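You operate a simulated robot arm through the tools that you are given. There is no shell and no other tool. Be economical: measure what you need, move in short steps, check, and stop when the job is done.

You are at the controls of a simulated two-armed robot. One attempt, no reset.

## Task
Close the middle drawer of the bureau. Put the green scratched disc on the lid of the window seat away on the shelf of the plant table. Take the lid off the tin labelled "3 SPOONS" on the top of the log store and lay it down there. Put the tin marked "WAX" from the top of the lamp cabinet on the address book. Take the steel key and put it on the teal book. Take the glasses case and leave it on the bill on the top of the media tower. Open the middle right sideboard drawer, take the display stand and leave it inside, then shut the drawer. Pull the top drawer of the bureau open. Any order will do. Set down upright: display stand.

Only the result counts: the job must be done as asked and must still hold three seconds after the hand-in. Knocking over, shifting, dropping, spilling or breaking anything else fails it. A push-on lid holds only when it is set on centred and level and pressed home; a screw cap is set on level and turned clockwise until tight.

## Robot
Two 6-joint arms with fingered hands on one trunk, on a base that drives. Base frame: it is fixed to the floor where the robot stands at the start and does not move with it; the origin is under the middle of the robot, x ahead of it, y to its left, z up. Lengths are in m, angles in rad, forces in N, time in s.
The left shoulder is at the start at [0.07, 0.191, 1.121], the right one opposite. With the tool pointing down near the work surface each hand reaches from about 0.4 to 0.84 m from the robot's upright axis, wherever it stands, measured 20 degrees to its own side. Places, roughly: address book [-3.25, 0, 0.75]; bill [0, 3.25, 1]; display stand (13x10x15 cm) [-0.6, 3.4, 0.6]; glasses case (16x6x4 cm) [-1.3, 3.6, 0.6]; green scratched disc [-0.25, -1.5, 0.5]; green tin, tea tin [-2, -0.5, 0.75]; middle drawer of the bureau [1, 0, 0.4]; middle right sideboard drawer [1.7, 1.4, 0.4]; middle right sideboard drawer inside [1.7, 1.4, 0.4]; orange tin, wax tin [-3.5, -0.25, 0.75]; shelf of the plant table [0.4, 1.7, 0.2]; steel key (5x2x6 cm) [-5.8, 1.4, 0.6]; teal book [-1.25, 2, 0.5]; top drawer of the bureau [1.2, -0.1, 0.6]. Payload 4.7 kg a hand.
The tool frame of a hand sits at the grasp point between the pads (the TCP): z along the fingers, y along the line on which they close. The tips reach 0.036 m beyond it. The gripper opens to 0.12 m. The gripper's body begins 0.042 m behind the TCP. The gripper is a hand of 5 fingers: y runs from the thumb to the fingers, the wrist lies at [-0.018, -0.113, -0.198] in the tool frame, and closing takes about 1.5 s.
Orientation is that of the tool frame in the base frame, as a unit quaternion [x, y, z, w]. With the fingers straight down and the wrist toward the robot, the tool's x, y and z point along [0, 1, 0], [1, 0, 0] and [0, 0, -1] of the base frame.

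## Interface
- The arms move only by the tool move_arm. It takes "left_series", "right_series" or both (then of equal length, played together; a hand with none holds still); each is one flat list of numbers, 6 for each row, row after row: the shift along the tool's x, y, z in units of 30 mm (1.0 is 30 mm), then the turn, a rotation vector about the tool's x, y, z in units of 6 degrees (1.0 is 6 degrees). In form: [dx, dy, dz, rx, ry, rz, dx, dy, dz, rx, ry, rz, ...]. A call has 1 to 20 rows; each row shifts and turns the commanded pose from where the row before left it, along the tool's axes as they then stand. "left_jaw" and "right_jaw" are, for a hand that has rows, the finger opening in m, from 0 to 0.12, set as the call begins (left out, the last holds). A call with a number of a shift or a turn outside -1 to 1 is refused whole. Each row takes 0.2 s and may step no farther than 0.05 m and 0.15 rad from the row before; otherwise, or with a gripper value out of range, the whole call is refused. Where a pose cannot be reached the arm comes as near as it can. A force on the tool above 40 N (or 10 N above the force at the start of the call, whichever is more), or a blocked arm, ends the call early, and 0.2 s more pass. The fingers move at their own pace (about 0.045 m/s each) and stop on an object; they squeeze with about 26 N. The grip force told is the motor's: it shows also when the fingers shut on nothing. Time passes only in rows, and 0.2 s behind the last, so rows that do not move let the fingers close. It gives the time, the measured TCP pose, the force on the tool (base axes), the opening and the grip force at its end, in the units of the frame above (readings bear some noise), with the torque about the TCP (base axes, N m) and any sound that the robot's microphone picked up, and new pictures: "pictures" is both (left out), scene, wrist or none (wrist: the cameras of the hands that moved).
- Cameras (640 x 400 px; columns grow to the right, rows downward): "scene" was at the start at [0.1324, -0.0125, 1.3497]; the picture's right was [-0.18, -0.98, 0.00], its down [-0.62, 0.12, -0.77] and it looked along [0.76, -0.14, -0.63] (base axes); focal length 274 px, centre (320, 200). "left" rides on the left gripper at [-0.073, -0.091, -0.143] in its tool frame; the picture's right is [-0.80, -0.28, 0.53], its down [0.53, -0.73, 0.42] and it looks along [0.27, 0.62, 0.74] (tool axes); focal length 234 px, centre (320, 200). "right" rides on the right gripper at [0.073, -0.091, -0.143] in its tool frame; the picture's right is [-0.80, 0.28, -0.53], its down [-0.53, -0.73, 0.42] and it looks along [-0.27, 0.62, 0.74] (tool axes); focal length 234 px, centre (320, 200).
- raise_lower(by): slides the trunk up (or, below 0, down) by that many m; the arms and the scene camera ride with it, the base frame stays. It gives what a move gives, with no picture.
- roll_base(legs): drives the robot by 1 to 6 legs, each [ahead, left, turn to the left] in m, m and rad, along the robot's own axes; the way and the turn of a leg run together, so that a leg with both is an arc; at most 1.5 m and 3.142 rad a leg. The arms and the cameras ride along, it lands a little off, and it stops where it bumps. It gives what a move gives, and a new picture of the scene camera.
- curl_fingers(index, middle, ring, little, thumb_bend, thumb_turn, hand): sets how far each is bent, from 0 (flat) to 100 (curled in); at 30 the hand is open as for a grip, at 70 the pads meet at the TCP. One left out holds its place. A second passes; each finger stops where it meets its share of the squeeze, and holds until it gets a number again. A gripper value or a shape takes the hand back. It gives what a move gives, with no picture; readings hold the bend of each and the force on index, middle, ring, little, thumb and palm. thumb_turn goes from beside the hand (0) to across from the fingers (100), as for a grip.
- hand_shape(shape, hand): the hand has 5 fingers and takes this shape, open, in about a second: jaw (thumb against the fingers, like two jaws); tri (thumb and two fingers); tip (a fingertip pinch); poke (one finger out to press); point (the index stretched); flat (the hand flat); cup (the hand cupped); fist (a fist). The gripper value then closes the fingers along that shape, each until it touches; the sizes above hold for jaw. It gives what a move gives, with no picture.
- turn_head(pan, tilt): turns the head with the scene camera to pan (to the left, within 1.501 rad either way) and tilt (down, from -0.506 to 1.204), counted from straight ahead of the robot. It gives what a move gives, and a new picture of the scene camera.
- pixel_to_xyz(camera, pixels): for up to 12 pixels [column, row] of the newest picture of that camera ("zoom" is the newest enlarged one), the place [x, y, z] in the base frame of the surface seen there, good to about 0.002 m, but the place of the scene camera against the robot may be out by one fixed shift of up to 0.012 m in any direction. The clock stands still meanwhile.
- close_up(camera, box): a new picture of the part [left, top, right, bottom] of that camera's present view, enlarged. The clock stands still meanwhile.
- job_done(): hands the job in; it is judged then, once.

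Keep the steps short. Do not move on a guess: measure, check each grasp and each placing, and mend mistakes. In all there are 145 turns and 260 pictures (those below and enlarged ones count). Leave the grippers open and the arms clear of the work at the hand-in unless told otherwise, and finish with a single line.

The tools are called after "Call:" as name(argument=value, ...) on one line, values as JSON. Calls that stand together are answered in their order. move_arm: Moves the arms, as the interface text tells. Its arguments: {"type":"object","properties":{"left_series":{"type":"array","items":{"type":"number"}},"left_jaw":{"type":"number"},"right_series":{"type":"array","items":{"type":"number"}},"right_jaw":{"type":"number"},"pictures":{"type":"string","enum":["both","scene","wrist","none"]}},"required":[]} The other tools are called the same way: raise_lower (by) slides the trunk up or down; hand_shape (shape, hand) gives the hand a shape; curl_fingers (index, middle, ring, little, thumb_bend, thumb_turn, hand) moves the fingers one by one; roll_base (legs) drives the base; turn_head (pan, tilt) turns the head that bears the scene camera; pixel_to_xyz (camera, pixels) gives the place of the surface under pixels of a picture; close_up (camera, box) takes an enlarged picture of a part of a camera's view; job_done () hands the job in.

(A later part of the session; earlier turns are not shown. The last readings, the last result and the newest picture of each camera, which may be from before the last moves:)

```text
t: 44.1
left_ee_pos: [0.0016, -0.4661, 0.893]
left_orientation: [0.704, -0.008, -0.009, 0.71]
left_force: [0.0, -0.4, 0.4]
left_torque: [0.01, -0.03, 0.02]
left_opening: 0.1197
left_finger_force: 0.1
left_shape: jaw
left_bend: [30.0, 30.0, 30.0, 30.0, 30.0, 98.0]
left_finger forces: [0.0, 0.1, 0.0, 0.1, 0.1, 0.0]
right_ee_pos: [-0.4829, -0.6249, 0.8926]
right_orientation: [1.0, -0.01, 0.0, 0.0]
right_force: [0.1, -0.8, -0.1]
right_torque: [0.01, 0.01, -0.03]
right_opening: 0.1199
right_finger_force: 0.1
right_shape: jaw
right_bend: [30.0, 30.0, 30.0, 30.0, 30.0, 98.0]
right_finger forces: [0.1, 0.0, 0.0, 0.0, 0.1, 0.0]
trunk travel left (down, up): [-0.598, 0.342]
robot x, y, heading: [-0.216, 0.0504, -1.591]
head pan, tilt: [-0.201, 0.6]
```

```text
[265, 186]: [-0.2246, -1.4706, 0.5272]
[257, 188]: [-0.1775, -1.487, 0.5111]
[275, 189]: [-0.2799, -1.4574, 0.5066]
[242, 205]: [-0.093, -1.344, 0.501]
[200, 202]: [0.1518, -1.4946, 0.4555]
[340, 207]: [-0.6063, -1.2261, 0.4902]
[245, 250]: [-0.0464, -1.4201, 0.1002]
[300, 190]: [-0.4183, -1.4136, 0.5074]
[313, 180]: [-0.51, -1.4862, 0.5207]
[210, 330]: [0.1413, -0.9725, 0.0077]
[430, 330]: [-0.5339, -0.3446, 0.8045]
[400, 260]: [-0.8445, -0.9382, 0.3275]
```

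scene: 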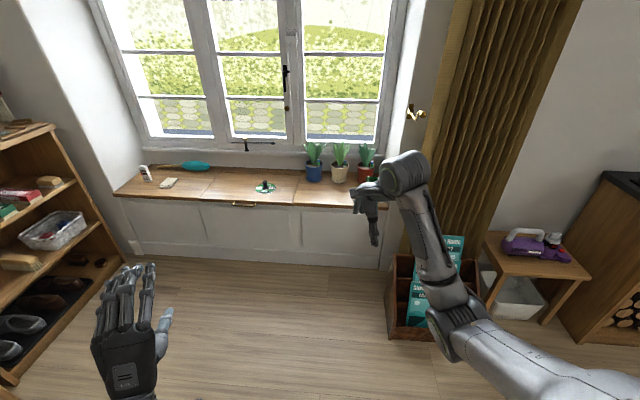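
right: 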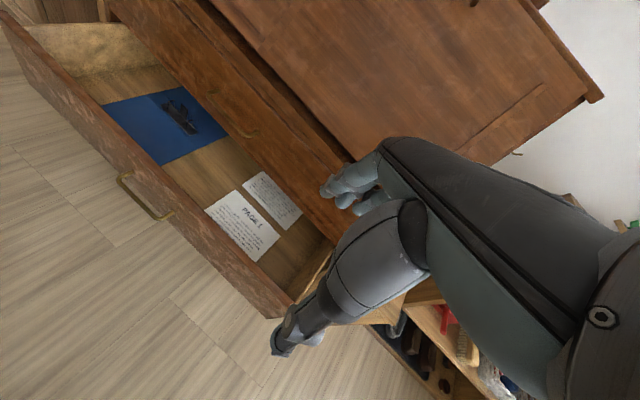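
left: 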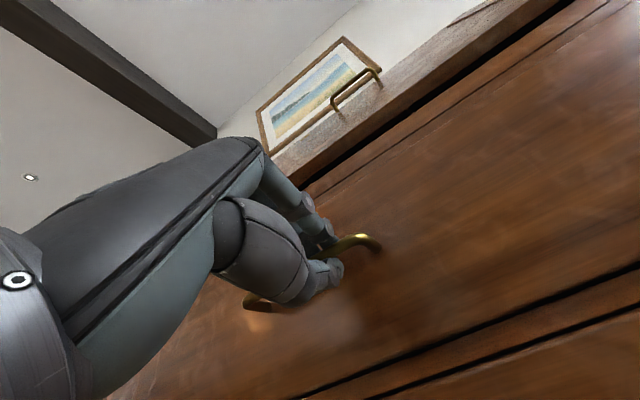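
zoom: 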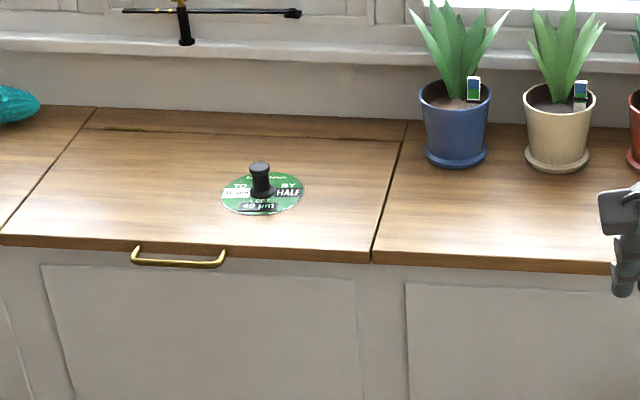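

The disc carries a black knob in its middle at (-0.225,-1.471,0.53). Before driving I check the clearance of the bookcase at the left, and turn the left hand to point down again.

Call:
pixel_to_xyz(camera="scene", pixels=[[105, 245], [52, 128], [10, 375], [125, 265], [200, 380], [145, 172], [320, 280]])

Call:
move_arm(left_series=[0, 0, 0, 1, 0, 0, 0, 0, 0, 1, 0, 0, 0, 0, 0, 1, 0, 0, 0, 0, 0, 1, 0, 0, 0, 0, 0, 1, 0, 0, 0, 0, 0, 1, 0, 0, 0, 0, 0, 1, 0, 0, 0, 0, 0, 1, 0, 0, 0, 0, 0, 1, 0, 0, 0, 0, 0, 1, 0, 0, 0, 0, 0, 1, 0, 0, 0, 0, 0, 1, 0, 0, 0, 0, 0, 1, 0, 0, 0, 0, 0, 1, 0, 0, 0, 0, 0, 1, 0, 0], pictures="none")

```text
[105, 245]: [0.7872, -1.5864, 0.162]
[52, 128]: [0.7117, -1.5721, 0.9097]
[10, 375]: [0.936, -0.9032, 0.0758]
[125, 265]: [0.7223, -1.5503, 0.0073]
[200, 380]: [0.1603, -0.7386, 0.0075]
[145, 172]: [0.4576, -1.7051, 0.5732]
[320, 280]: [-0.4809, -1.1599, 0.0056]
```

```text
t: 45.8
left_ee_pos: [-0.0023, -0.4442, 0.8531]
left_orientation: [0.889, -0.094, 0.072, 0.441]
left_force: [0.5, -0.1, 0.2]
left_torque: [0.01, -0.03, -0.01]
left_opening: 0.1198
left_finger_force: 0.1
left_shape: jaw
left_bend: [30.0, 30.0, 30.0, 30.0, 30.0, 98.0]
left_finger forces: [0.0, 0.1, 0.0, 0.0, 0.0, 0.1]
left hand out of reach, approached as far as the arm can: row 3, 6, 7, 8
right_ee_pos: [-0.4832, -0.6247, 0.8945]
right_orientation: [1.0, -0.01, 0.0, 0.0]
right_force: [-0.6, -0.6, 0.5]
right_torque: [0.0, 0.04, -0.02]
right_opening: 0.1197
right_finger_force: 0.1
right_shape: jaw
right_bend: [30.0, 30.0, 30.0, 30.0, 30.0, 98.0]
right_finger forces: [0.0, 0.0, 0.0, 0.1, 0.0, 0.0]
trunk travel left (down, up): [-0.598, 0.342]
robot x, y, heading: [-0.2148, 0.0539, -1.59]
head pan, tilt: [-0.201, 0.6]
stopped in row 8 (left hand): the arm was blocked; the commanded pose is now the measured one
```

The arm folds too tightly there; I first move the hand forward 12 cm, then finish the turn.

Call:
move_arm(left_series=[0, 0.6, 0.8, 0, 0, 0, 0, 0.6, 0.8, 0, 0, 0, 0, 0.6, 0.8, 0, 0, 0, 0, 0.6, 0.8, 0, 0, 0, 0, 0.6, 0.8, 0, 0, 0, 0, 0, 0, 1, 0, 0, 0, 0, 0, 1, 0, 0, 0, 0, 0, 1, 0, 0, 0, 0, 0, 1, 0, 0, 0, 0, 0, 1, 0, 0, 0, 0, 0, 1, 0, 0, 0, 0, 0, 1, 0, 0, 0, 0, 0, 1, 0, 0, 0, 0, 0, 1, 0, 0], pictures="none")

Call:
roll_base(legs=[[0, 0, -0.206], [0.764, 0.53, 0]])

```text
t: 47.3
left_ee_pos: [-0.0077, -0.4892, 0.7386]
left_orientation: [0.898, -0.156, 0.162, 0.377]
left_force: [0.2, -0.1, 0.6]
left_torque: [-0.01, 0.02, -0.01]
left_opening: 0.1201
left_finger_force: 0.1
left_shape: jaw
left_bend: [30.0, 30.0, 30.0, 30.0, 30.0, 98.0]
left_finger forces: [0.0, 0.0, 0.1, 0.0, 0.0, 0.0]
left hand out of reach, approached as far as the arm can: row 1, 2, 3, 4, 5, 6, 7
right_ee_pos: [-0.4838, -0.6259, 0.8935]
right_orientation: [1.0, -0.011, 0.0, 0.001]
right_force: [0.3, -0.2, -0.8]
right_torque: [-0.05, 0.03, 0.01]
right_opening: 0.1196
right_finger_force: 0.0
right_shape: jaw
right_bend: [30.0, 30.0, 30.0, 30.0, 30.0, 98.0]
right_finger forces: [0.0, 0.0, 0.0, 0.0, 0.1, 0.1]
trunk travel left (down, up): [-0.598, 0.342]
robot x, y, heading: [-0.2142, 0.0486, -1.589]
head pan, tilt: [-0.201, 0.6]
stopped in row 7 (left hand): the arm was blocked; the commanded pose is now the measured one
```

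```text
t: 53.0
left_ee_pos: [0.2127, -1.3889, 0.7373]
left_orientation: [0.877, -0.251, 0.12, 0.391]
left_force: [0.5, -0.5, 0.2]
left_torque: [0.01, 0.04, -0.04]
left_opening: 0.1201
left_finger_force: 0.0
left_shape: jaw
left_bend: [30.0, 30.0, 30.0, 30.0, 30.0, 98.0]
left_finger forces: [0.0, 0.0, 0.0, 0.1, 0.0, 0.1]
right_ee_pos: [-0.2802, -1.4226, 0.8923]
right_orientation: [0.993, -0.116, 0.0, 0.0]
right_force: [-0.2, 0.5, 0.4]
right_torque: [0.0, -0.02, -0.01]
right_opening: 0.1196
right_finger_force: 0.1
right_shape: jaw
right_bend: [30.0, 30.0, 30.0, 30.0, 30.0, 98.0]
right_finger forces: [0.0, 0.0, 0.0, 0.0, 0.1, 0.0]
trunk travel left (down, up): [-0.598, 0.342]
robot x, y, heading: [0.1225, -0.8146, -1.801]
head pan, tilt: [-0.201, 0.6]
```

scene: 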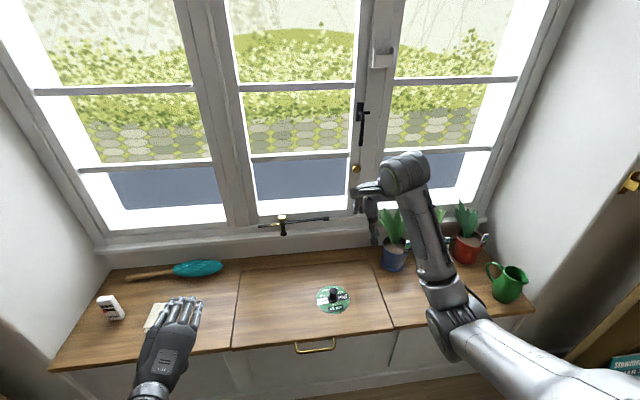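

I get a wrist view and measure the disc's knob from both cameras.

Call:
close_up(camera="right", box=[0, 0, 640, 400])

Call:
close_up(camera="scene", box=[293, 270, 373, 320])

Call:
pixel_to_xyz(camera="scene", pixels=[[334, 293], [333, 297], [320, 299], [347, 299], [333, 309], [333, 287]])

```text
1.00 times, centred on (320, 200) of right
```

zoom: 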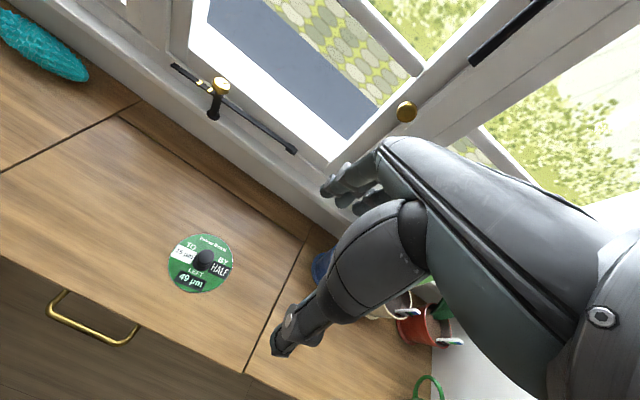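

```text
8.00 times, centred on (333, 295) of scene
```

zoom: 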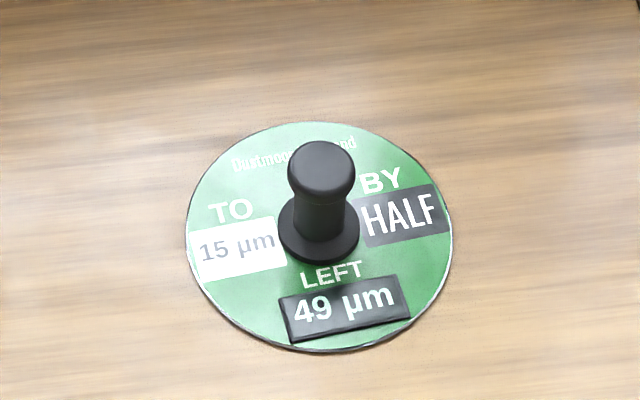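

```text
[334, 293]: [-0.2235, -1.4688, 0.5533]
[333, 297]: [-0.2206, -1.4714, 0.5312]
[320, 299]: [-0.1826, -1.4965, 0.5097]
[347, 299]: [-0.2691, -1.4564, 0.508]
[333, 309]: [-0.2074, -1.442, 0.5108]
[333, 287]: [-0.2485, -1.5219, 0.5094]
```

Call:
pixel_to_xyz(camera="right", pixels=[[206, 258], [202, 262], [175, 262], [228, 250], [192, 287], [213, 238]])

```text
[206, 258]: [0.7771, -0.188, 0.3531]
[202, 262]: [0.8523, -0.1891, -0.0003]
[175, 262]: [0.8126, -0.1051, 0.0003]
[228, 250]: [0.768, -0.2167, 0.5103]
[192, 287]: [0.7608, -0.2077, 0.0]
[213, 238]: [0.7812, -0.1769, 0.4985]
```

The wrist pixel query used the old picture; I take a fresh enlarged wrist picture and measure in that.

Call:
close_up(camera="right", box=[125, 210, 285, 310])

Call:
pixel_to_xyz(camera="zoom", pixels=[[325, 190], [310, 205], [180, 210], [430, 180], [280, 330], [340, 100]])

```text
4.00 times, centred on (205, 260) of right
```

zoom: 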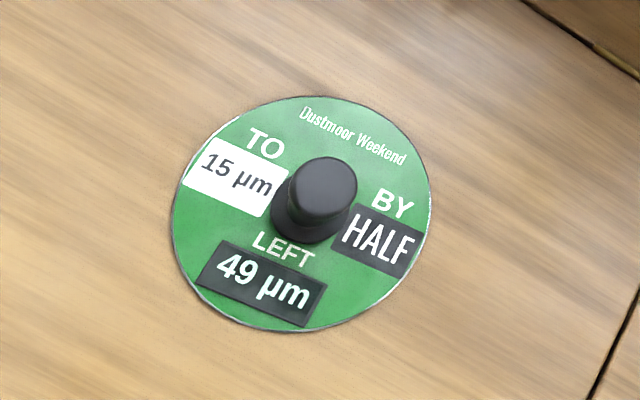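

```text
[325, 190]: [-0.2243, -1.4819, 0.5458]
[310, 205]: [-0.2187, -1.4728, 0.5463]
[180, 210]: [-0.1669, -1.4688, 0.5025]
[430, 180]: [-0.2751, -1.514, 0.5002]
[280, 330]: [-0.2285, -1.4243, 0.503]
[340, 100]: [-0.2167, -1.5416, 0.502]
```

Knob at (-0.223,-1.482), top z 0.546 from the wrist camera (scene reads about +1.4 cm in y, +0.7 cm in z). I move above it and down to 6 cm short.

Call:
move_arm(right_series=[0.8, 0.5, 0, 0, 0, 0, 0.8, 0.5, 0, 0, 0, 0, 0.7, 0.5, 1, 0, 0, 0, 0, 0, 1, 0, 0, 0, 0, 0, 1, 0, 0, 0, 0, 0, 1, 0, 0, 0, 0, 0, 1, 0, 0, 0, 0, 0, 1, 0, 0, 0, 0, 0, 1, 0, 0, 0, 0, 0, 1, 0, 0, 0, 0, 0, 1, 0, 0, 0], right_jaw=0.09, pictures="wrist")

Call:
close_up(camera="scene", box=[260, 240, 420, 340])

```text
t: 55.4
left_ee_pos: [0.2148, -1.3883, 0.7378]
left_orientation: [0.877, -0.25, 0.122, 0.391]
left_force: [0.0, 0.3, 0.2]
left_torque: [-0.04, 0.05, 0.02]
left_opening: 0.12
left_finger_force: 0.0
left_shape: jaw
left_bend: [30.0, 30.0, 30.0, 30.0, 30.0, 98.0]
left_finger forces: [0.0, 0.1, 0.1, 0.0, 0.1, 0.1]
right_ee_pos: [-0.2235, -1.4817, 0.6229]
right_orientation: [0.993, -0.116, -0.001, 0.0]
right_force: [-1.1, 0.2, -0.6]
right_torque: [0.03, 0.01, 0.02]
right_opening: 0.0904
right_finger_force: 0.1
right_shape: jaw
right_bend: [26.0, 36.0, 33.0, 34.0, 56.0, 99.0]
right_finger forces: [0.0, 0.0, 0.0, 0.0, 0.0, 0.0]
trunk travel left (down, up): [-0.598, 0.342]
robot x, y, heading: [0.1253, -0.8172, -1.8]
head pan, tilt: [-0.201, 0.6]
```

right: 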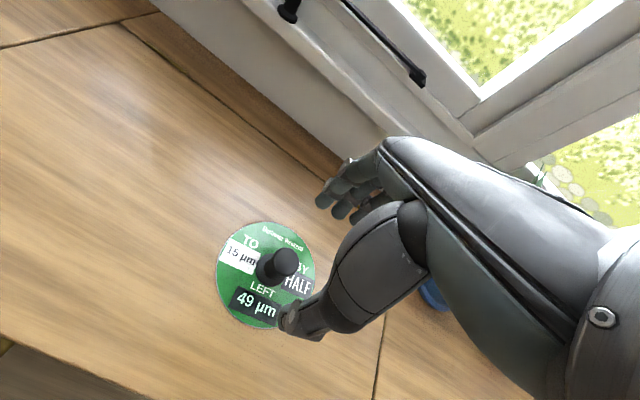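

```text
4.00 times, centred on (340, 290) of scene
```

zoom: 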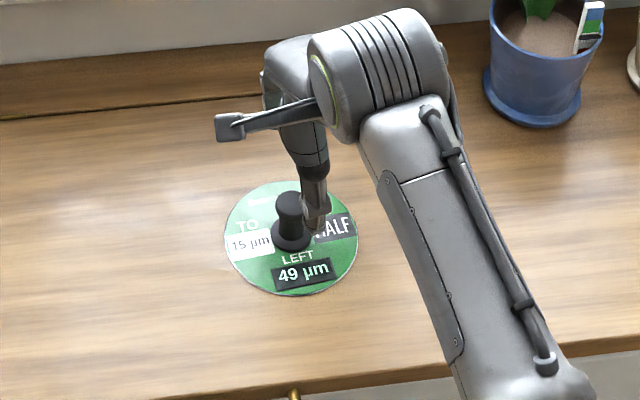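

Call:
pixel_to_xyz(camera="right", pixels=[[283, 262], [275, 270], [289, 256], [222, 270], [230, 320]])

```text
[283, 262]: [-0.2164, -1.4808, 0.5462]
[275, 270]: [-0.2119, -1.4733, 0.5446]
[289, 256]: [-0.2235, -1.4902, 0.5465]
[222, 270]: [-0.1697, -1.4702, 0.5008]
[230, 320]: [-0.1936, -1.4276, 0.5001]
```

Knob is at (-0.219,-1.482), centred between the fingers. I go down 7.5 cm and close.

Call:
move_arm(right_series=[0.13, 0, 0.9, 0, 0, 0, 0, 0, 0.9, 0, 0, 0, 0, 0, 0.73, 0, 0, 0], pictures="none")

Call:
move_arm(right_series=[0, 0, 0, 0, 0, 0, 0, 0, 0, 0, 0, 0, 0, 0, 0, 0, 0, 0, 0, 0, 0, 0, 0, 0, 0, 0, 0, 0, 0, 0, 0, 0, 0, 0, 0, 0, 0, 0, 0, 0, 0, 0], right_jaw=0, pictures="wrist")

```text
t: 56.2
left_ee_pos: [0.2125, -1.3879, 0.7356]
left_orientation: [0.877, -0.251, 0.121, 0.391]
left_force: [0.6, -0.3, 0.4]
left_torque: [-0.01, 0.0, 0.01]
left_opening: 0.1201
left_finger_force: 0.0
left_shape: jaw
left_bend: [30.0, 30.0, 30.0, 30.0, 30.0, 98.0]
left_finger forces: [0.0, 0.0, 0.0, 0.1, 0.0, 0.0]
right_ee_pos: [-0.2212, -1.4847, 0.544]
right_orientation: [0.993, -0.116, -0.001, 0.0]
right_force: [-0.5, -0.7, 0.2]
right_torque: [0.03, -0.06, -0.01]
right_opening: 0.0903
right_finger_force: 0.1
right_shape: jaw
right_bend: [26.0, 36.0, 33.0, 34.0, 56.0, 99.0]
right_finger forces: [0.1, 0.0, 0.1, 0.0, 0.0, 0.0]
trunk travel left (down, up): [-0.598, 0.342]
robot x, y, heading: [0.1257, -0.819, -1.801]
head pan, tilt: [-0.201, 0.6]
```

```text
t: 57.8
left_ee_pos: [0.212, -1.3877, 0.7379]
left_orientation: [0.877, -0.251, 0.121, 0.391]
left_force: [0.5, -0.8, 0.0]
left_torque: [-0.01, -0.01, 0.02]
left_opening: 0.1197
left_finger_force: 0.1
left_shape: jaw
left_bend: [30.0, 30.0, 30.0, 30.0, 30.0, 98.0]
left_finger forces: [0.0, 0.0, 0.1, 0.0, 0.1, 0.0]
right_ee_pos: [-0.2216, -1.4835, 0.5462]
right_orientation: [0.993, -0.116, 0.0, 0.0]
right_force: [0.2, -1.0, 1.1]
right_torque: [-0.03, -0.01, 0.0]
right_opening: 0.0142
right_finger_force: 26.1
right_shape: jaw
right_bend: [72.0, 65.0, 70.0, 70.0, 74.0, 100.0]
right_finger forces: [13.5, 7.4, 0.1, 0.1, 21.2, 0.1]
trunk travel left (down, up): [-0.598, 0.342]
robot x, y, heading: [0.1219, -0.8192, -1.8]
head pan, tilt: [-0.201, 0.6]
```

right: 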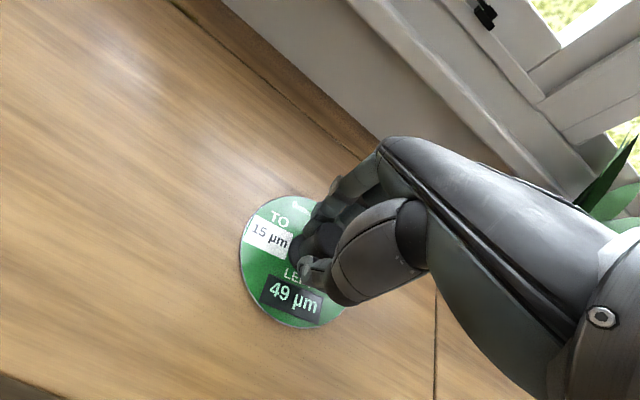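

The knob is gripped (1.4 cm opening). I lift it 24 cm and at the same time free the left hand forward-up.

Call:
move_arm(right_series=[0, 0, -0.5, 0, 0, 0, 0, 0, -1, 0, 0, 0, 0, 0, -1, 0, 0, 0, 0, 0, -1, 0, 0, 0, 0, 0, -1, 0, 0, 0, 0, 0, -1, 0, 0, 0, 0, 0, -1, 0, 0, 0, 0, 0, -1, 0, 0, 0], left_series=[0, 0, 0, 0, 0, 0, 0.37, 0.83, -0.06, 0, 0, 0, 0.37, 0.83, -0.06, 0, 0, 0, 0.37, 0.83, -0.06, 0, 0, 0, 0.37, 0.83, -0.06, 0, 0, 0, 0.37, 0.83, -0.06, 0, 0, 0, 0.37, 0.83, -0.06, 0, 0, 0, 0.37, 0.83, -0.06, 0, 0, 0], pictures="scene")

```text
t: 59.6
left_ee_pos: [0.2106, -1.3889, 0.7662]
left_orientation: [0.858, -0.278, 0.153, 0.403]
left_force: [0.7, -0.6, -0.4]
left_torque: [0.04, 0.01, -0.02]
left_opening: 0.1202
left_finger_force: 0.0
left_shape: jaw
left_bend: [30.0, 30.0, 30.0, 30.0, 30.0, 98.0]
left_finger forces: [0.0, 0.0, 0.0, 0.0, 0.0, 0.0]
left hand out of reach, approached as far as the arm can: row 2, 3, 4, 5, 6, 7, 8
right_ee_pos: [-0.2193, -1.4844, 0.7721]
right_orientation: [0.993, -0.115, 0.0, 0.0]
right_force: [0.0, 0.7, -0.5]
right_torque: [0.0, 0.01, -0.01]
right_opening: 0.014
right_finger_force: 26.3
right_shape: jaw
right_bend: [72.0, 65.0, 70.0, 70.0, 74.0, 100.0]
right_finger forces: [13.7, 7.9, 0.0, 0.0, 21.5, 0.1]
trunk travel left (down, up): [-0.598, 0.342]
robot x, y, heading: [0.1263, -0.8218, -1.802]
head pan, tilt: [-0.201, 0.6]
```

scene: 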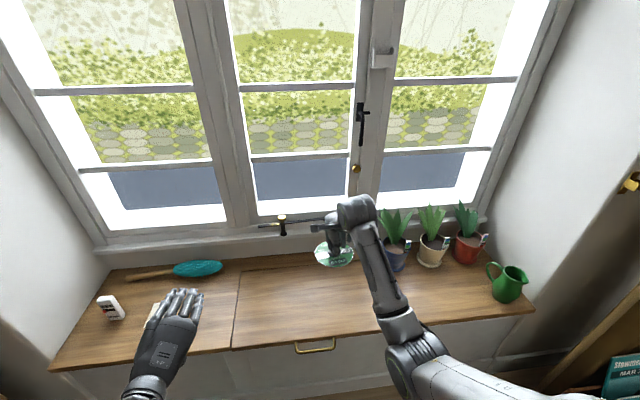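

The disc is held. The left arm is folded in a bad branch; I'll unfold it in the open. I raise the trunk for clearance, back away to the open spot and look at the dining table region.

Call:
raise_lower(by=0.2)

Call:
roll_base(legs=[[-0.77, -0.53, 0]])

Call:
turn_head(pan=-1.5, tilt=0.5)

```text
t: 61.7
left_ee_pos: [0.2122, -1.3875, 0.9614]
left_orientation: [0.861, -0.279, 0.152, 0.398]
left_force: [0.2, 0.8, -0.1]
left_torque: [0.01, 0.01, -0.01]
left_opening: 0.1201
left_finger_force: 0.0
left_shape: jaw
left_bend: [30.0, 30.0, 30.0, 30.0, 30.0, 98.0]
left_finger forces: [0.0, 0.0, 0.0, 0.1, 0.1, 0.0]
right_ee_pos: [-0.219, -1.484, 0.9722]
right_orientation: [0.993, -0.116, 0.001, 0.0]
right_force: [0.5, -0.4, -0.5]
right_torque: [0.01, -0.02, -0.01]
right_opening: 0.0144
right_finger_force: 26.1
right_shape: jaw
right_bend: [72.0, 65.0, 70.0, 70.0, 74.0, 100.0]
right_finger forces: [13.9, 8.0, 0.1, 0.0, 21.5, 0.1]
trunk travel left (down, up): [-0.798, 0.142]
robot x, y, heading: [0.1232, -0.8171, -1.802]
head pan, tilt: [-0.201, 0.6]
```

```text
t: 66.7
left_ee_pos: [-0.1285, -0.505, 0.9571]
left_orientation: [0.861, -0.281, 0.152, 0.396]
left_force: [-0.3, -0.8, 0.0]
left_torque: [-0.02, -0.01, 0.0]
left_opening: 0.1199
left_finger_force: 0.1
left_shape: jaw
left_bend: [30.0, 30.0, 30.0, 30.0, 30.0, 98.0]
left_finger forces: [0.0, 0.0, 0.1, 0.0, 0.1, 0.0]
right_ee_pos: [-0.5609, -0.6049, 0.9737]
right_orientation: [0.993, -0.118, 0.001, 0.0]
right_force: [-0.3, -0.3, 0.0]
right_torque: [-0.01, -0.03, 0.04]
right_opening: 0.0143
right_finger_force: 25.6
right_shape: jaw
right_bend: [72.0, 65.0, 70.0, 70.0, 74.0, 100.0]
right_finger forces: [13.8, 7.9, 0.0, 0.0, 21.5, 0.0]
trunk travel left (down, up): [-0.798, 0.142]
robot x, y, heading: [-0.215, 0.0574, -1.807]
head pan, tilt: [-0.201, 0.6]
```

scene: 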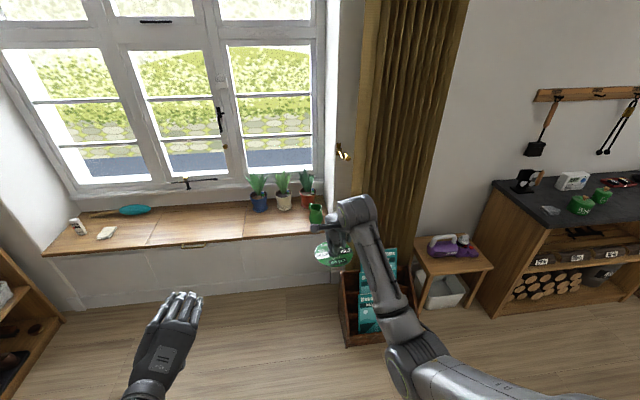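

```text
t: 68.1
left_ee_pos: [-0.1263, -0.5067, 0.9562]
left_orientation: [0.861, -0.282, 0.154, 0.395]
left_force: [0.7, -0.3, -0.9]
left_torque: [-0.02, -0.03, -0.03]
left_opening: 0.1202
left_finger_force: 0.0
left_shape: jaw
left_bend: [30.0, 30.0, 30.0, 30.0, 30.0, 98.0]
left_finger forces: [0.0, 0.0, 0.1, 0.0, 0.0, 0.0]
right_ee_pos: [-0.5606, -0.6046, 0.9736]
right_orientation: [0.993, -0.118, 0.0, -0.001]
right_force: [-0.1, -0.4, -0.4]
right_torque: [-0.01, 0.0, 0.0]
right_opening: 0.0143
right_finger_force: 25.7
right_shape: jaw
right_bend: [72.0, 65.0, 70.0, 70.0, 74.0, 100.0]
right_finger forces: [13.8, 7.9, 0.1, 0.0, 21.5, 0.0]
trunk travel left (down, up): [-0.798, 0.142]
robot x, y, heading: [-0.2152, 0.0556, -1.807]
head pan, tilt: [-1.499, 0.499]
```

scene: 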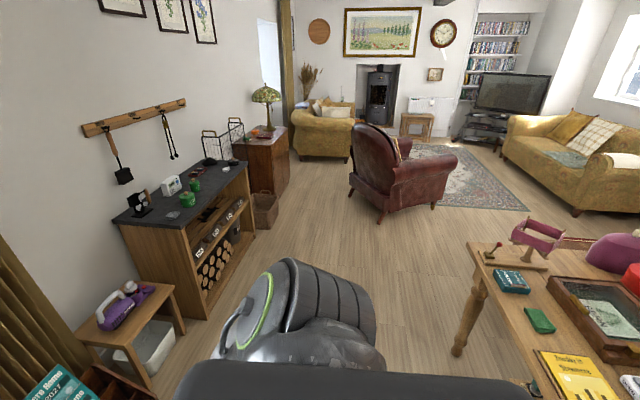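

I measure the dining table's edges and the free floor.

Call:
pixel_to_xyz(camera="scene", pixels=[[468, 246], [545, 385], [600, 270], [455, 350], [190, 190], [125, 218], [200, 318], [270, 165], [500, 215], [400, 250], [620, 390]])

Call:
turn_head(pan=1.5, tilt=0.5)

```text
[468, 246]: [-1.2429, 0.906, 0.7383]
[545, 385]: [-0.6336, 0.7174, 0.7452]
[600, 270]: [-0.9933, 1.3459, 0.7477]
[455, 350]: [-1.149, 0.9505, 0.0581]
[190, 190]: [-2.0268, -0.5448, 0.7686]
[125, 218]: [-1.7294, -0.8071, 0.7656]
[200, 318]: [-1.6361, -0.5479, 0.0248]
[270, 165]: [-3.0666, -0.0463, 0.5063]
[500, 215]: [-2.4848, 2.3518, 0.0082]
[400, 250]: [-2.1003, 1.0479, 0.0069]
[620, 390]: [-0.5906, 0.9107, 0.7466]
```

```text
t: 70.7
left_ee_pos: [-0.1265, -0.5061, 0.9579]
left_orientation: [0.861, -0.282, 0.152, 0.396]
left_force: [0.5, -0.2, -0.3]
left_torque: [-0.02, 0.0, -0.02]
left_opening: 0.1198
left_finger_force: 0.1
left_shape: jaw
left_bend: [30.0, 30.0, 30.0, 30.0, 30.0, 98.0]
left_finger forces: [0.0, 0.1, 0.1, 0.0, 0.1, 0.0]
right_ee_pos: [-0.561, -0.6047, 0.9733]
right_orientation: [0.993, -0.118, -0.001, 0.0]
right_force: [-0.2, 1.0, 0.5]
right_torque: [0.04, -0.01, 0.0]
right_opening: 0.0142
right_finger_force: 26.0
right_shape: jaw
right_bend: [72.0, 65.0, 70.0, 70.0, 74.0, 100.0]
right_finger forces: [13.9, 8.0, 0.0, 0.1, 21.5, 0.0]
trunk travel left (down, up): [-0.798, 0.142]
robot x, y, heading: [-0.2184, 0.0574, -1.808]
head pan, tilt: [1.499, 0.499]
```

scene: 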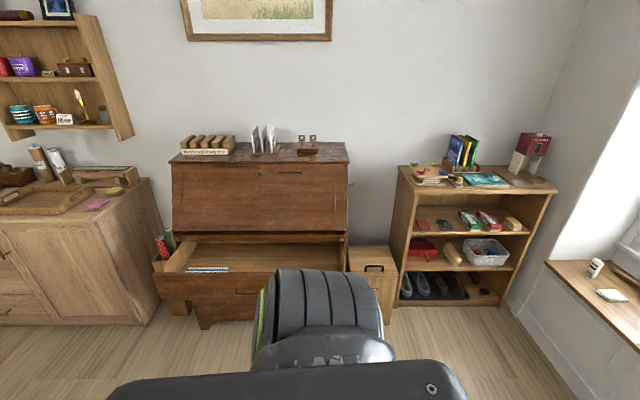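

The open spot is free of obstacles in front. I unfold the left hand: tip it level, push it forward.

Call:
move_arm(left_series=[0, 0, 0, -1, 0, 0, 0, 0, 0, -1, 0, 0, 0, 0, 0, -1, 0, 0, 0, 0, 0, -1, 0, 0, 0, 0, 0, -1, 0, 0, 0, 0, 0, -1, 0, 0, 0, 0, 0.8, 0, 0, 0, 0, 0, 0.8, 0, 0, 0, 0, 0, 0.8, 0, 0, 0], pictures="none")

Call:
turn_head(pan=0.1, tilt=0.7)

```text
t: 72.7
left_ee_pos: [-0.1507, -0.5717, 0.9454]
left_orientation: [0.697, -0.314, 0.058, 0.642]
left_force: [0.0, 0.6, -0.2]
left_torque: [0.0, -0.01, 0.0]
left_opening: 0.1198
left_finger_force: 0.0
left_shape: jaw
left_bend: [30.0, 30.0, 30.0, 30.0, 30.0, 98.0]
left_finger forces: [0.0, 0.1, 0.0, 0.0, 0.1, 0.0]
right_ee_pos: [-0.5617, -0.6054, 0.9725]
right_orientation: [0.993, -0.118, 0.0, -0.001]
right_force: [0.8, 0.5, -0.7]
right_torque: [0.02, 0.02, 0.03]
right_opening: 0.0141
right_finger_force: 26.5
right_shape: jaw
right_bend: [72.0, 65.0, 70.0, 70.0, 74.0, 100.0]
right_finger forces: [13.8, 7.9, 0.0, 0.1, 21.4, 0.1]
trunk travel left (down, up): [-0.798, 0.142]
robot x, y, heading: [-0.2171, 0.0603, -1.806]
head pan, tilt: [1.499, 0.499]
```

```text
t: 74.2
left_ee_pos: [-0.1512, -0.5716, 0.9448]
left_orientation: [0.697, -0.314, 0.058, 0.642]
left_force: [0.6, 1.0, 1.0]
left_torque: [0.02, -0.01, -0.02]
left_opening: 0.1202
left_finger_force: 0.0
left_shape: jaw
left_bend: [30.0, 30.0, 30.0, 30.0, 30.0, 98.0]
left_finger forces: [0.0, 0.0, 0.0, 0.1, 0.0, 0.0]
right_ee_pos: [-0.5613, -0.6042, 0.9721]
right_orientation: [0.993, -0.118, 0.0, 0.0]
right_force: [0.2, -0.1, -0.1]
right_torque: [-0.02, -0.01, 0.0]
right_opening: 0.014
right_finger_force: 25.9
right_shape: jaw
right_bend: [72.0, 65.0, 70.0, 70.0, 74.0, 100.0]
right_finger forces: [13.8, 8.0, 0.0, 0.0, 21.6, 0.0]
trunk travel left (down, up): [-0.798, 0.142]
robot x, y, heading: [-0.2163, 0.06, -1.804]
head pan, tilt: [0.099, 0.7]
```

scene: 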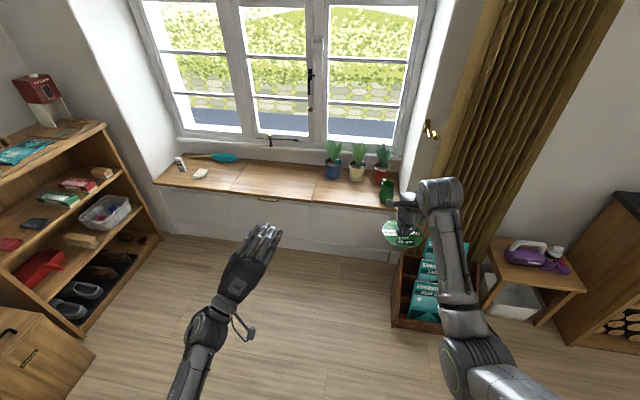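

The left hand is level but rolled 29°. I roll it straight, move forward, then tip it down.

Call:
move_arm(left_series=[0, 0, 0.7, 0, 0, -1, 0, 0, 0.7, 0, 0, -1, 0, 0, 0.7, 0, 0, -1, 0, 0, 0.7, 0, 0, -1, 0, 0, 0.7, 0, 0, -0.9, 0, 0, 0, 1, 0, 0, 0, 0, 0, 1, 0, 0, 0, 0, 0, 1, 0, 0, 0, 0, 0, 1, 0, 0, 0, 0, 0, 1, 0, 0, 0, 0, 0, 1, 0, 0, 0, 0, 0, 1, 0, 0, 0, 0, 0, 1, 0, 0, 0, 0, 0, 1, 0, 0, 0, 0, 0, 1, 0, 0, 0, 0, 0, 1, 0, 0, 0, 0, 0, 1, 0, 0, 0, 0, 0, 1, 0, 0, 0, 0, 0, 0.4, 0, 0], pictures="none")

```text
t: 78.2
left_ee_pos: [-0.1845, -0.6701, 0.9268]
left_orientation: [0.986, -0.166, 0.001, -0.001]
left_force: [-0.4, 0.2, -0.2]
left_torque: [-0.03, -0.02, 0.03]
left_opening: 0.1198
left_finger_force: 0.0
left_shape: jaw
left_bend: [30.0, 30.0, 30.0, 30.0, 30.0, 98.0]
left_finger forces: [0.1, 0.0, 0.1, 0.1, 0.1, 0.0]
left hand out of reach, approached as far as the arm can: row 9, 10
right_ee_pos: [-0.562, -0.6045, 0.9738]
right_orientation: [0.993, -0.117, 0.0, 0.0]
right_force: [-1.3, -0.2, -1.3]
right_torque: [-0.04, 0.0, 0.01]
right_opening: 0.0142
right_finger_force: 25.6
right_shape: jaw
right_bend: [72.0, 65.0, 70.0, 70.0, 74.0, 100.0]
right_finger forces: [13.9, 8.0, 0.1, 0.0, 21.5, 0.1]
trunk travel left (down, up): [-0.798, 0.142]
robot x, y, heading: [-0.2174, 0.059, -1.809]
head pan, tilt: [0.099, 0.7]
```

Left hand points down again. I raise the trunk for clearance and turn left past the bureau to face the plant table side.

Call:
raise_lower(by=0.13)

Call:
roll_base(legs=[[0, 0, 2.9]])

Call:
turn_head(pan=0.1, tilt=0.55)

```text
t: 79.8
left_ee_pos: [-0.1845, -0.6708, 1.0584]
left_orientation: [0.986, -0.166, 0.0, -0.001]
left_force: [-0.9, 0.3, -0.8]
left_torque: [-0.02, 0.0, 0.01]
left_opening: 0.1202
left_finger_force: 0.0
left_shape: jaw
left_bend: [30.0, 30.0, 30.0, 30.0, 30.0, 98.0]
left_finger forces: [0.1, 0.0, 0.0, 0.0, 0.1, 0.0]
right_ee_pos: [-0.5622, -0.6051, 1.1027]
right_orientation: [0.993, -0.118, 0.0, 0.0]
right_force: [0.5, -0.1, 0.4]
right_torque: [-0.02, 0.0, 0.01]
right_opening: 0.0142
right_finger_force: 26.2
right_shape: jaw
right_bend: [72.0, 65.0, 70.0, 70.0, 74.0, 100.0]
right_finger forces: [13.8, 8.0, 0.0, 0.0, 21.5, 0.0]
trunk travel left (down, up): [-0.928, 0.012]
robot x, y, heading: [-0.2122, 0.0592, -1.809]
head pan, tilt: [0.099, 0.7]
```

```text
t: 87.1
left_ee_pos: [-0.0756, 0.7796, 1.057]
left_orientation: [0.279, 0.96, -0.001, 0.0]
left_force: [-1.0, 0.1, 1.2]
left_torque: [0.0, 0.0, -0.04]
left_opening: 0.12
left_finger_force: 0.1
left_shape: jaw
left_bend: [30.0, 30.0, 30.0, 30.0, 30.0, 98.0]
left_finger forces: [0.0, 0.0, 0.0, 0.1, 0.1, 0.0]
right_ee_pos: [0.2741, 0.6274, 1.1025]
right_orientation: [0.232, 0.973, 0.0, 0.0]
right_force: [-0.1, 0.4, -0.3]
right_torque: [0.01, 0.0, 0.01]
right_opening: 0.0138
right_finger_force: 25.8
right_shape: jaw
right_bend: [72.0, 65.0, 70.0, 70.0, 75.0, 100.0]
right_finger forces: [13.3, 9.0, 0.1, 0.0, 20.4, 0.0]
trunk travel left (down, up): [-0.928, 0.012]
robot x, y, heading: [-0.2159, 0.0602, 1.102]
head pan, tilt: [0.099, 0.7]
```

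scene: 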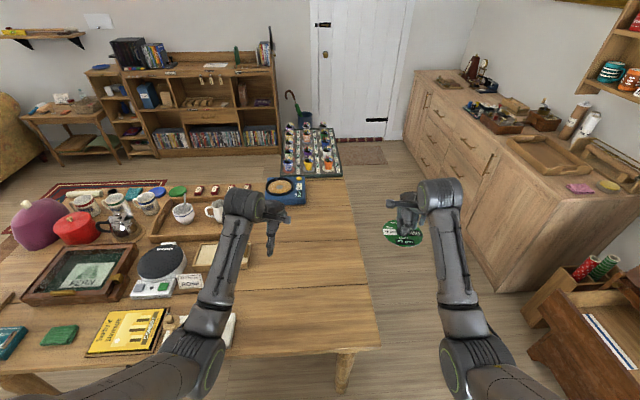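

```text
t: 87.8
left_ee_pos: [-0.0766, 0.7785, 1.0578]
left_orientation: [0.279, 0.96, -0.001, 0.0]
left_force: [-0.3, 1.0, 0.0]
left_torque: [-0.04, 0.0, 0.01]
left_opening: 0.12
left_finger_force: 0.1
left_shape: jaw
left_bend: [30.0, 30.0, 30.0, 30.0, 30.0, 98.0]
left_finger forces: [0.0, 0.0, 0.0, 0.0, 0.0, 0.1]
right_ee_pos: [0.2744, 0.6281, 1.1029]
right_orientation: [0.231, 0.973, 0.0, -0.001]
right_force: [-0.3, 1.3, -1.3]
right_torque: [0.0, -0.02, 0.02]
right_opening: 0.0141
right_finger_force: 26.3
right_shape: jaw
right_bend: [72.0, 65.0, 70.0, 70.0, 75.0, 100.0]
right_finger forces: [13.3, 8.9, 0.1, 0.0, 20.5, 0.0]
trunk travel left (down, up): [-0.928, 0.012]
robot x, y, heading: [-0.214, 0.0592, 1.104]
head pan, tilt: [0.099, 0.55]
```

scene: 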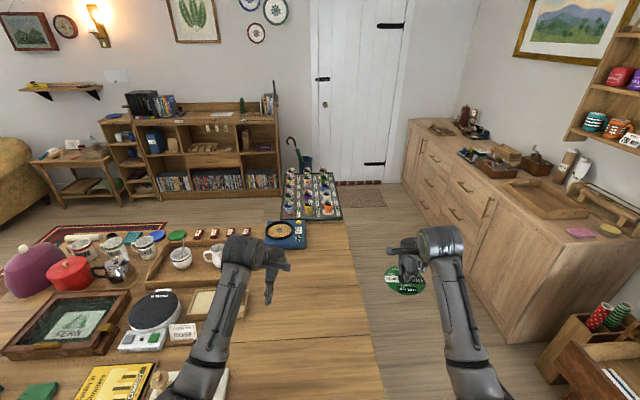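

Measure the corridor: table edge, plant table, sideboard, drawers, shelf unit.

Call:
pixel_to_xyz(camera="scene", pixels=[[345, 225], [378, 370], [300, 218], [338, 215], [282, 215], [312, 175], [500, 330], [405, 180], [455, 215], [458, 187], [230, 115], [65, 150]])

Call:
close_up(camera="scene", box=[260, 130, 540, 305])

```text
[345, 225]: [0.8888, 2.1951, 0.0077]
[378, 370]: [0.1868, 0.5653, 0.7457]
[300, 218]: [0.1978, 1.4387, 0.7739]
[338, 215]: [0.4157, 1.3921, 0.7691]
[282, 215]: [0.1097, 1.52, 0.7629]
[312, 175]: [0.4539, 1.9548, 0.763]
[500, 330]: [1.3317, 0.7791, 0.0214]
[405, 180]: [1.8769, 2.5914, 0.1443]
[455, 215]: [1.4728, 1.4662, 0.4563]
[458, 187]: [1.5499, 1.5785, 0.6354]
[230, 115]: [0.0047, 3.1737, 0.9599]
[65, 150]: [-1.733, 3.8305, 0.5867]
```

```text
2.29 times, centred on (400, 218) of scene
```

zoom: 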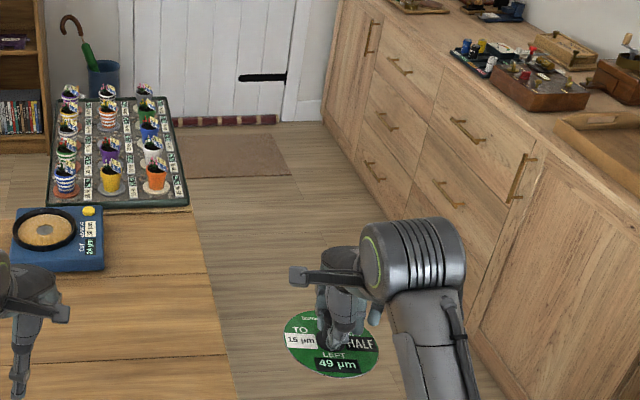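

Corridor between table and sideboard is ~0.96 m wide. I align to it (heading 1.266) and slide to its middle, then look at the plant table's shelf.

Call:
roll_base(legs=[[0, 0, 0.162], [0, -0.64, 0], [1.05, 0, 0]])

Call:
turn_head(pan=1.0, tilt=0.75)

```text
t: 97.1
left_ee_pos: [0.7368, 1.6134, 1.058]
left_orientation: [0.202, 0.979, 0.001, 0.0]
left_force: [0.2, 0.4, -0.3]
left_torque: [-0.02, 0.01, 0.03]
left_opening: 0.1198
left_finger_force: 0.0
left_shape: jaw
left_bend: [30.0, 30.0, 30.0, 30.0, 30.0, 98.0]
left_finger forces: [0.0, 0.0, 0.0, 0.0, 0.1, 0.1]
right_ee_pos: [1.1062, 1.5189, 1.1031]
right_orientation: [0.154, 0.988, 0.0, 0.001]
right_force: [0.3, -0.2, -0.3]
right_torque: [0.01, 0.02, -0.06]
right_opening: 0.0141
right_finger_force: 25.8
right_shape: jaw
right_bend: [72.0, 65.0, 70.0, 70.0, 75.0, 100.0]
right_finger forces: [13.2, 9.0, 0.0, 0.1, 20.5, 0.0]
trunk travel left (down, up): [-0.928, 0.012]
robot x, y, heading: [0.7125, 0.8806, 1.267]
head pan, tilt: [0.099, 0.55]
```

scene: 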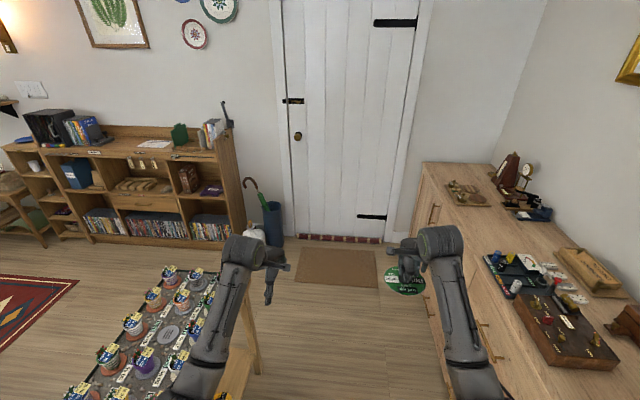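

```text
t: 98.3
left_ee_pos: [0.7358, 1.6132, 1.0572]
left_orientation: [0.201, 0.98, -0.002, 0.0]
left_force: [-0.4, -0.2, -0.1]
left_torque: [0.01, 0.0, -0.03]
left_opening: 0.1202
left_finger_force: 0.1
left_shape: jaw
left_bend: [30.0, 30.0, 30.0, 30.0, 30.0, 98.0]
left_finger forces: [0.0, 0.0, 0.0, 0.0, 0.1, 0.0]
right_ee_pos: [1.1067, 1.5207, 1.1022]
right_orientation: [0.154, 0.988, 0.0, 0.0]
right_force: [0.1, 0.1, -0.3]
right_torque: [0.02, -0.02, -0.04]
right_opening: 0.0142
right_finger_force: 26.0
right_shape: jaw
right_bend: [72.0, 65.0, 70.0, 70.0, 75.0, 100.0]
right_finger forces: [13.2, 9.1, 0.1, 0.1, 20.4, 0.0]
trunk travel left (down, up): [-0.928, 0.012]
robot x, y, heading: [0.7161, 0.8854, 1.265]
head pan, tilt: [1.0, 0.75]
```

scene: 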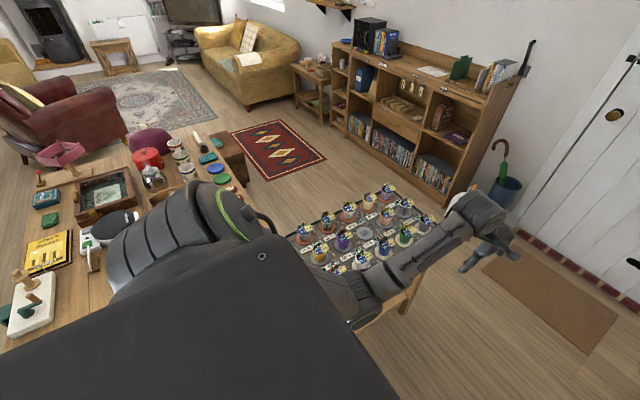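

Call:
pixel_to_xyz(camera="scene", pixels=[[380, 190], [290, 232], [425, 268], [505, 190], [440, 205], [400, 310], [445, 95], [340, 125], [265, 165], [520, 320], [430, 72], [310, 65]])

Call:
close_up(camera="scene", box=[280, 0, 560, 175])

```text
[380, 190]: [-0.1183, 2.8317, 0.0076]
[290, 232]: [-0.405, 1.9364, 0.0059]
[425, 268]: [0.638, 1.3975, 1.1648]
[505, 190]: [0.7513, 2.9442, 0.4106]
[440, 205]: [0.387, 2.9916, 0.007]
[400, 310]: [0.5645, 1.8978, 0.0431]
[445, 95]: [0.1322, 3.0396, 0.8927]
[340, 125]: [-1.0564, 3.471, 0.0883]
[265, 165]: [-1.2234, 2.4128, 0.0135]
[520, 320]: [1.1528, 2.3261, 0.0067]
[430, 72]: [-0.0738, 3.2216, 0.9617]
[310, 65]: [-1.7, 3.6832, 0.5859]
```

```text
2.29 times, centred on (420, 88) of scene
```

zoom: 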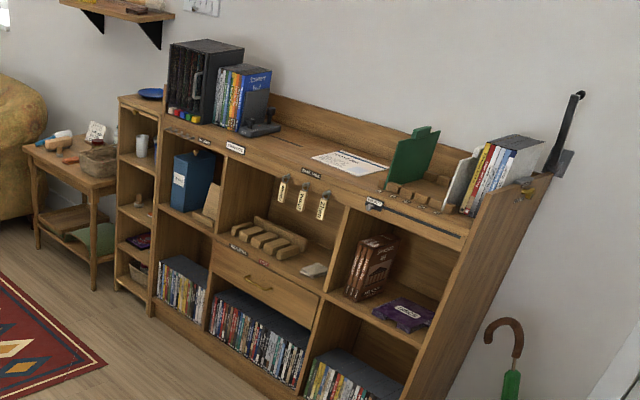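

Plan: face the plant table from the corridor with both hands tucked in, lower, then reach in under its top. First I retract both hands 20 cm here.

Call:
move_arm(left_series=[0, -1, 0, 0, 0, 0, 0, -1, 0, 0, 0, 0, 0, -1, 0, 0, 0, 0, 0, -1, 0, 0, 0, 0, 0, -1, 0, 0, 0, 0, 0, -1, 0, 0, 0, 0, 0, -0.7, 0, 0, 0, 0], right_series=[0, -1, 0, 0, 0, 0, 0, -1, 0, 0, 0, 0, 0, -1, 0, 0, 0, 0, 0, -1, 0, 0, 0, 0, 0, -1, 0, 0, 0, 0, 0, -1, 0, 0, 0, 0, 0, -0.7, 0, 0, 0, 0], pictures="none")

```text
t: 99.9
left_ee_pos: [0.6552, 1.4272, 1.0564]
left_orientation: [0.202, 0.979, 0.0, -0.001]
left_force: [0.1, 0.3, 0.1]
left_torque: [0.04, 0.01, -0.02]
left_opening: 0.1199
left_finger_force: 0.0
left_shape: jaw
left_bend: [30.0, 30.0, 30.0, 30.0, 30.0, 98.0]
left_finger forces: [0.0, 0.0, 0.1, 0.0, 0.0, 0.1]
right_ee_pos: [1.0561, 1.33, 1.1056]
right_orientation: [0.156, 0.988, 0.002, 0.012]
right_force: [-0.6, -0.2, -0.9]
right_torque: [0.02, -0.02, 0.0]
right_opening: 0.0141
right_finger_force: 26.0
right_shape: jaw
right_bend: [72.0, 65.0, 70.0, 70.0, 75.0, 100.0]
right_finger forces: [13.2, 9.4, 0.1, 0.1, 20.4, 0.0]
trunk travel left (down, up): [-0.928, 0.012]
robot x, y, heading: [0.7115, 0.8837, 1.261]
head pan, tilt: [1.0, 0.75]
```

Both hands tucked at ~0.5 m. I drive forward 0.42, turn left to face the plant table and back up 0.18.

Call:
roll_base(legs=[[0.46, 0, 0], [0, 0, 1.576], [-0.16, 0, 0]])

Call:
turn_head(pan=-0.2, tilt=1.1)

```text
t: 107.5
left_ee_pos: [0.4583, 1.2237, 1.0554]
left_orientation: [-0.555, 0.832, -0.002, 0.001]
left_force: [-1.0, 0.3, 0.7]
left_torque: [-0.01, -0.06, -0.02]
left_opening: 0.1198
left_finger_force: 0.0
left_shape: jaw
left_bend: [30.0, 30.0, 30.0, 30.0, 30.0, 98.0]
left_finger forces: [0.0, 0.0, 0.0, 0.1, 0.0, 0.0]
right_ee_pos: [0.5551, 1.6232, 1.102]
right_orientation: [-0.594, 0.805, 0.004, 0.009]
right_force: [-0.3, 0.3, 0.4]
right_torque: [-0.01, -0.01, 0.01]
right_opening: 0.0142
right_finger_force: 25.9
right_shape: jaw
right_bend: [72.0, 65.0, 70.0, 70.0, 75.0, 100.0]
right_finger forces: [13.3, 9.5, 0.0, 0.1, 20.2, 0.0]
trunk travel left (down, up): [-0.928, 0.012]
robot x, y, heading: [1.01, 1.2865, 2.843]
head pan, tilt: [1.0, 0.75]
```

scene: 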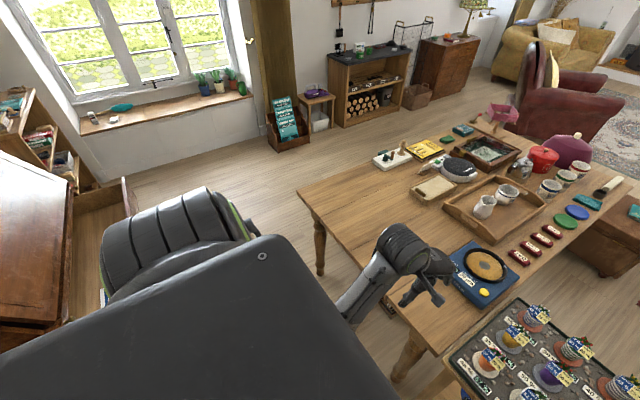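

```text
t: 108.9
left_ee_pos: [0.4628, 1.222, 1.0548]
left_orientation: [-0.555, 0.832, 0.0, 0.0]
left_force: [0.7, 0.2, -0.6]
left_torque: [-0.01, -0.02, 0.02]
left_opening: 0.1201
left_finger_force: 0.1
left_shape: jaw
left_bend: [30.0, 30.0, 30.0, 30.0, 30.0, 98.0]
left_finger forces: [0.0, 0.0, 0.1, 0.0, 0.0, 0.0]
right_ee_pos: [0.5567, 1.6214, 1.103]
right_orientation: [-0.593, 0.805, 0.006, 0.008]
right_force: [-0.2, -0.1, 0.3]
right_torque: [-0.01, 0.04, -0.02]
right_opening: 0.014
right_finger_force: 26.0
right_shape: jaw
right_bend: [72.0, 65.0, 70.0, 70.0, 75.0, 100.0]
right_finger forces: [13.3, 9.4, 0.0, 0.1, 20.2, 0.0]
trunk travel left (down, up): [-0.928, 0.012]
robot x, y, heading: [1.0071, 1.2866, 2.846]
head pan, tilt: [-0.201, 1.1]
```

scene: 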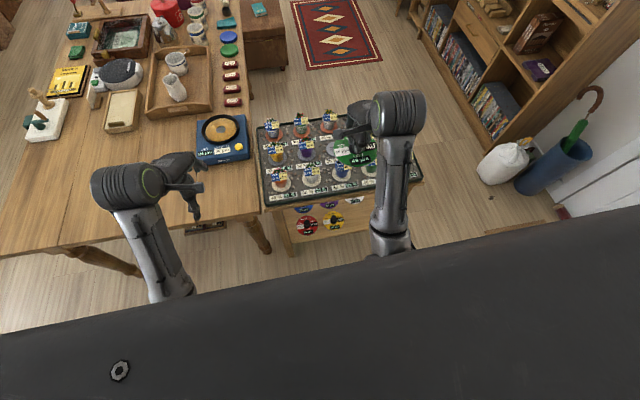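

The shelf already bears some discs at (305-350, 205-225). I zoom in and measure edges.

Call:
close_up(camera="scene", box=[180, 130, 460, 305])

Call:
pixel_to_xyz(camera="scene", pixels=[[262, 205], [380, 190], [424, 180], [306, 226], [332, 218], [330, 232], [290, 240], [303, 208], [318, 250], [350, 200], [260, 235], [230, 210]])

```text
2.29 times, centred on (320, 218) of scene
```

zoom: 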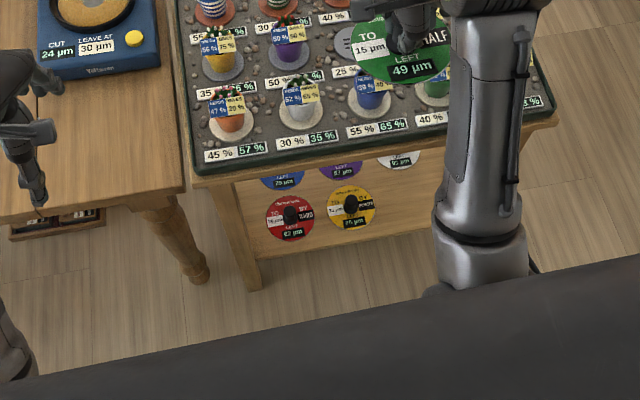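

```text
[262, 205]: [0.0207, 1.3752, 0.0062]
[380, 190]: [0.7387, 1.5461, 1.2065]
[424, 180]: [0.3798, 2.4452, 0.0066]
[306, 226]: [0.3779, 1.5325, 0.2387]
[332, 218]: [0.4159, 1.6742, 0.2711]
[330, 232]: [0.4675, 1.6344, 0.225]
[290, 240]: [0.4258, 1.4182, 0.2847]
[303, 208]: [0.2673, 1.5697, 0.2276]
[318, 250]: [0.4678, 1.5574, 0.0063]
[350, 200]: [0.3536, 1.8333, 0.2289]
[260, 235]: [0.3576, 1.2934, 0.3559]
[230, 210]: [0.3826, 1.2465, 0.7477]
```

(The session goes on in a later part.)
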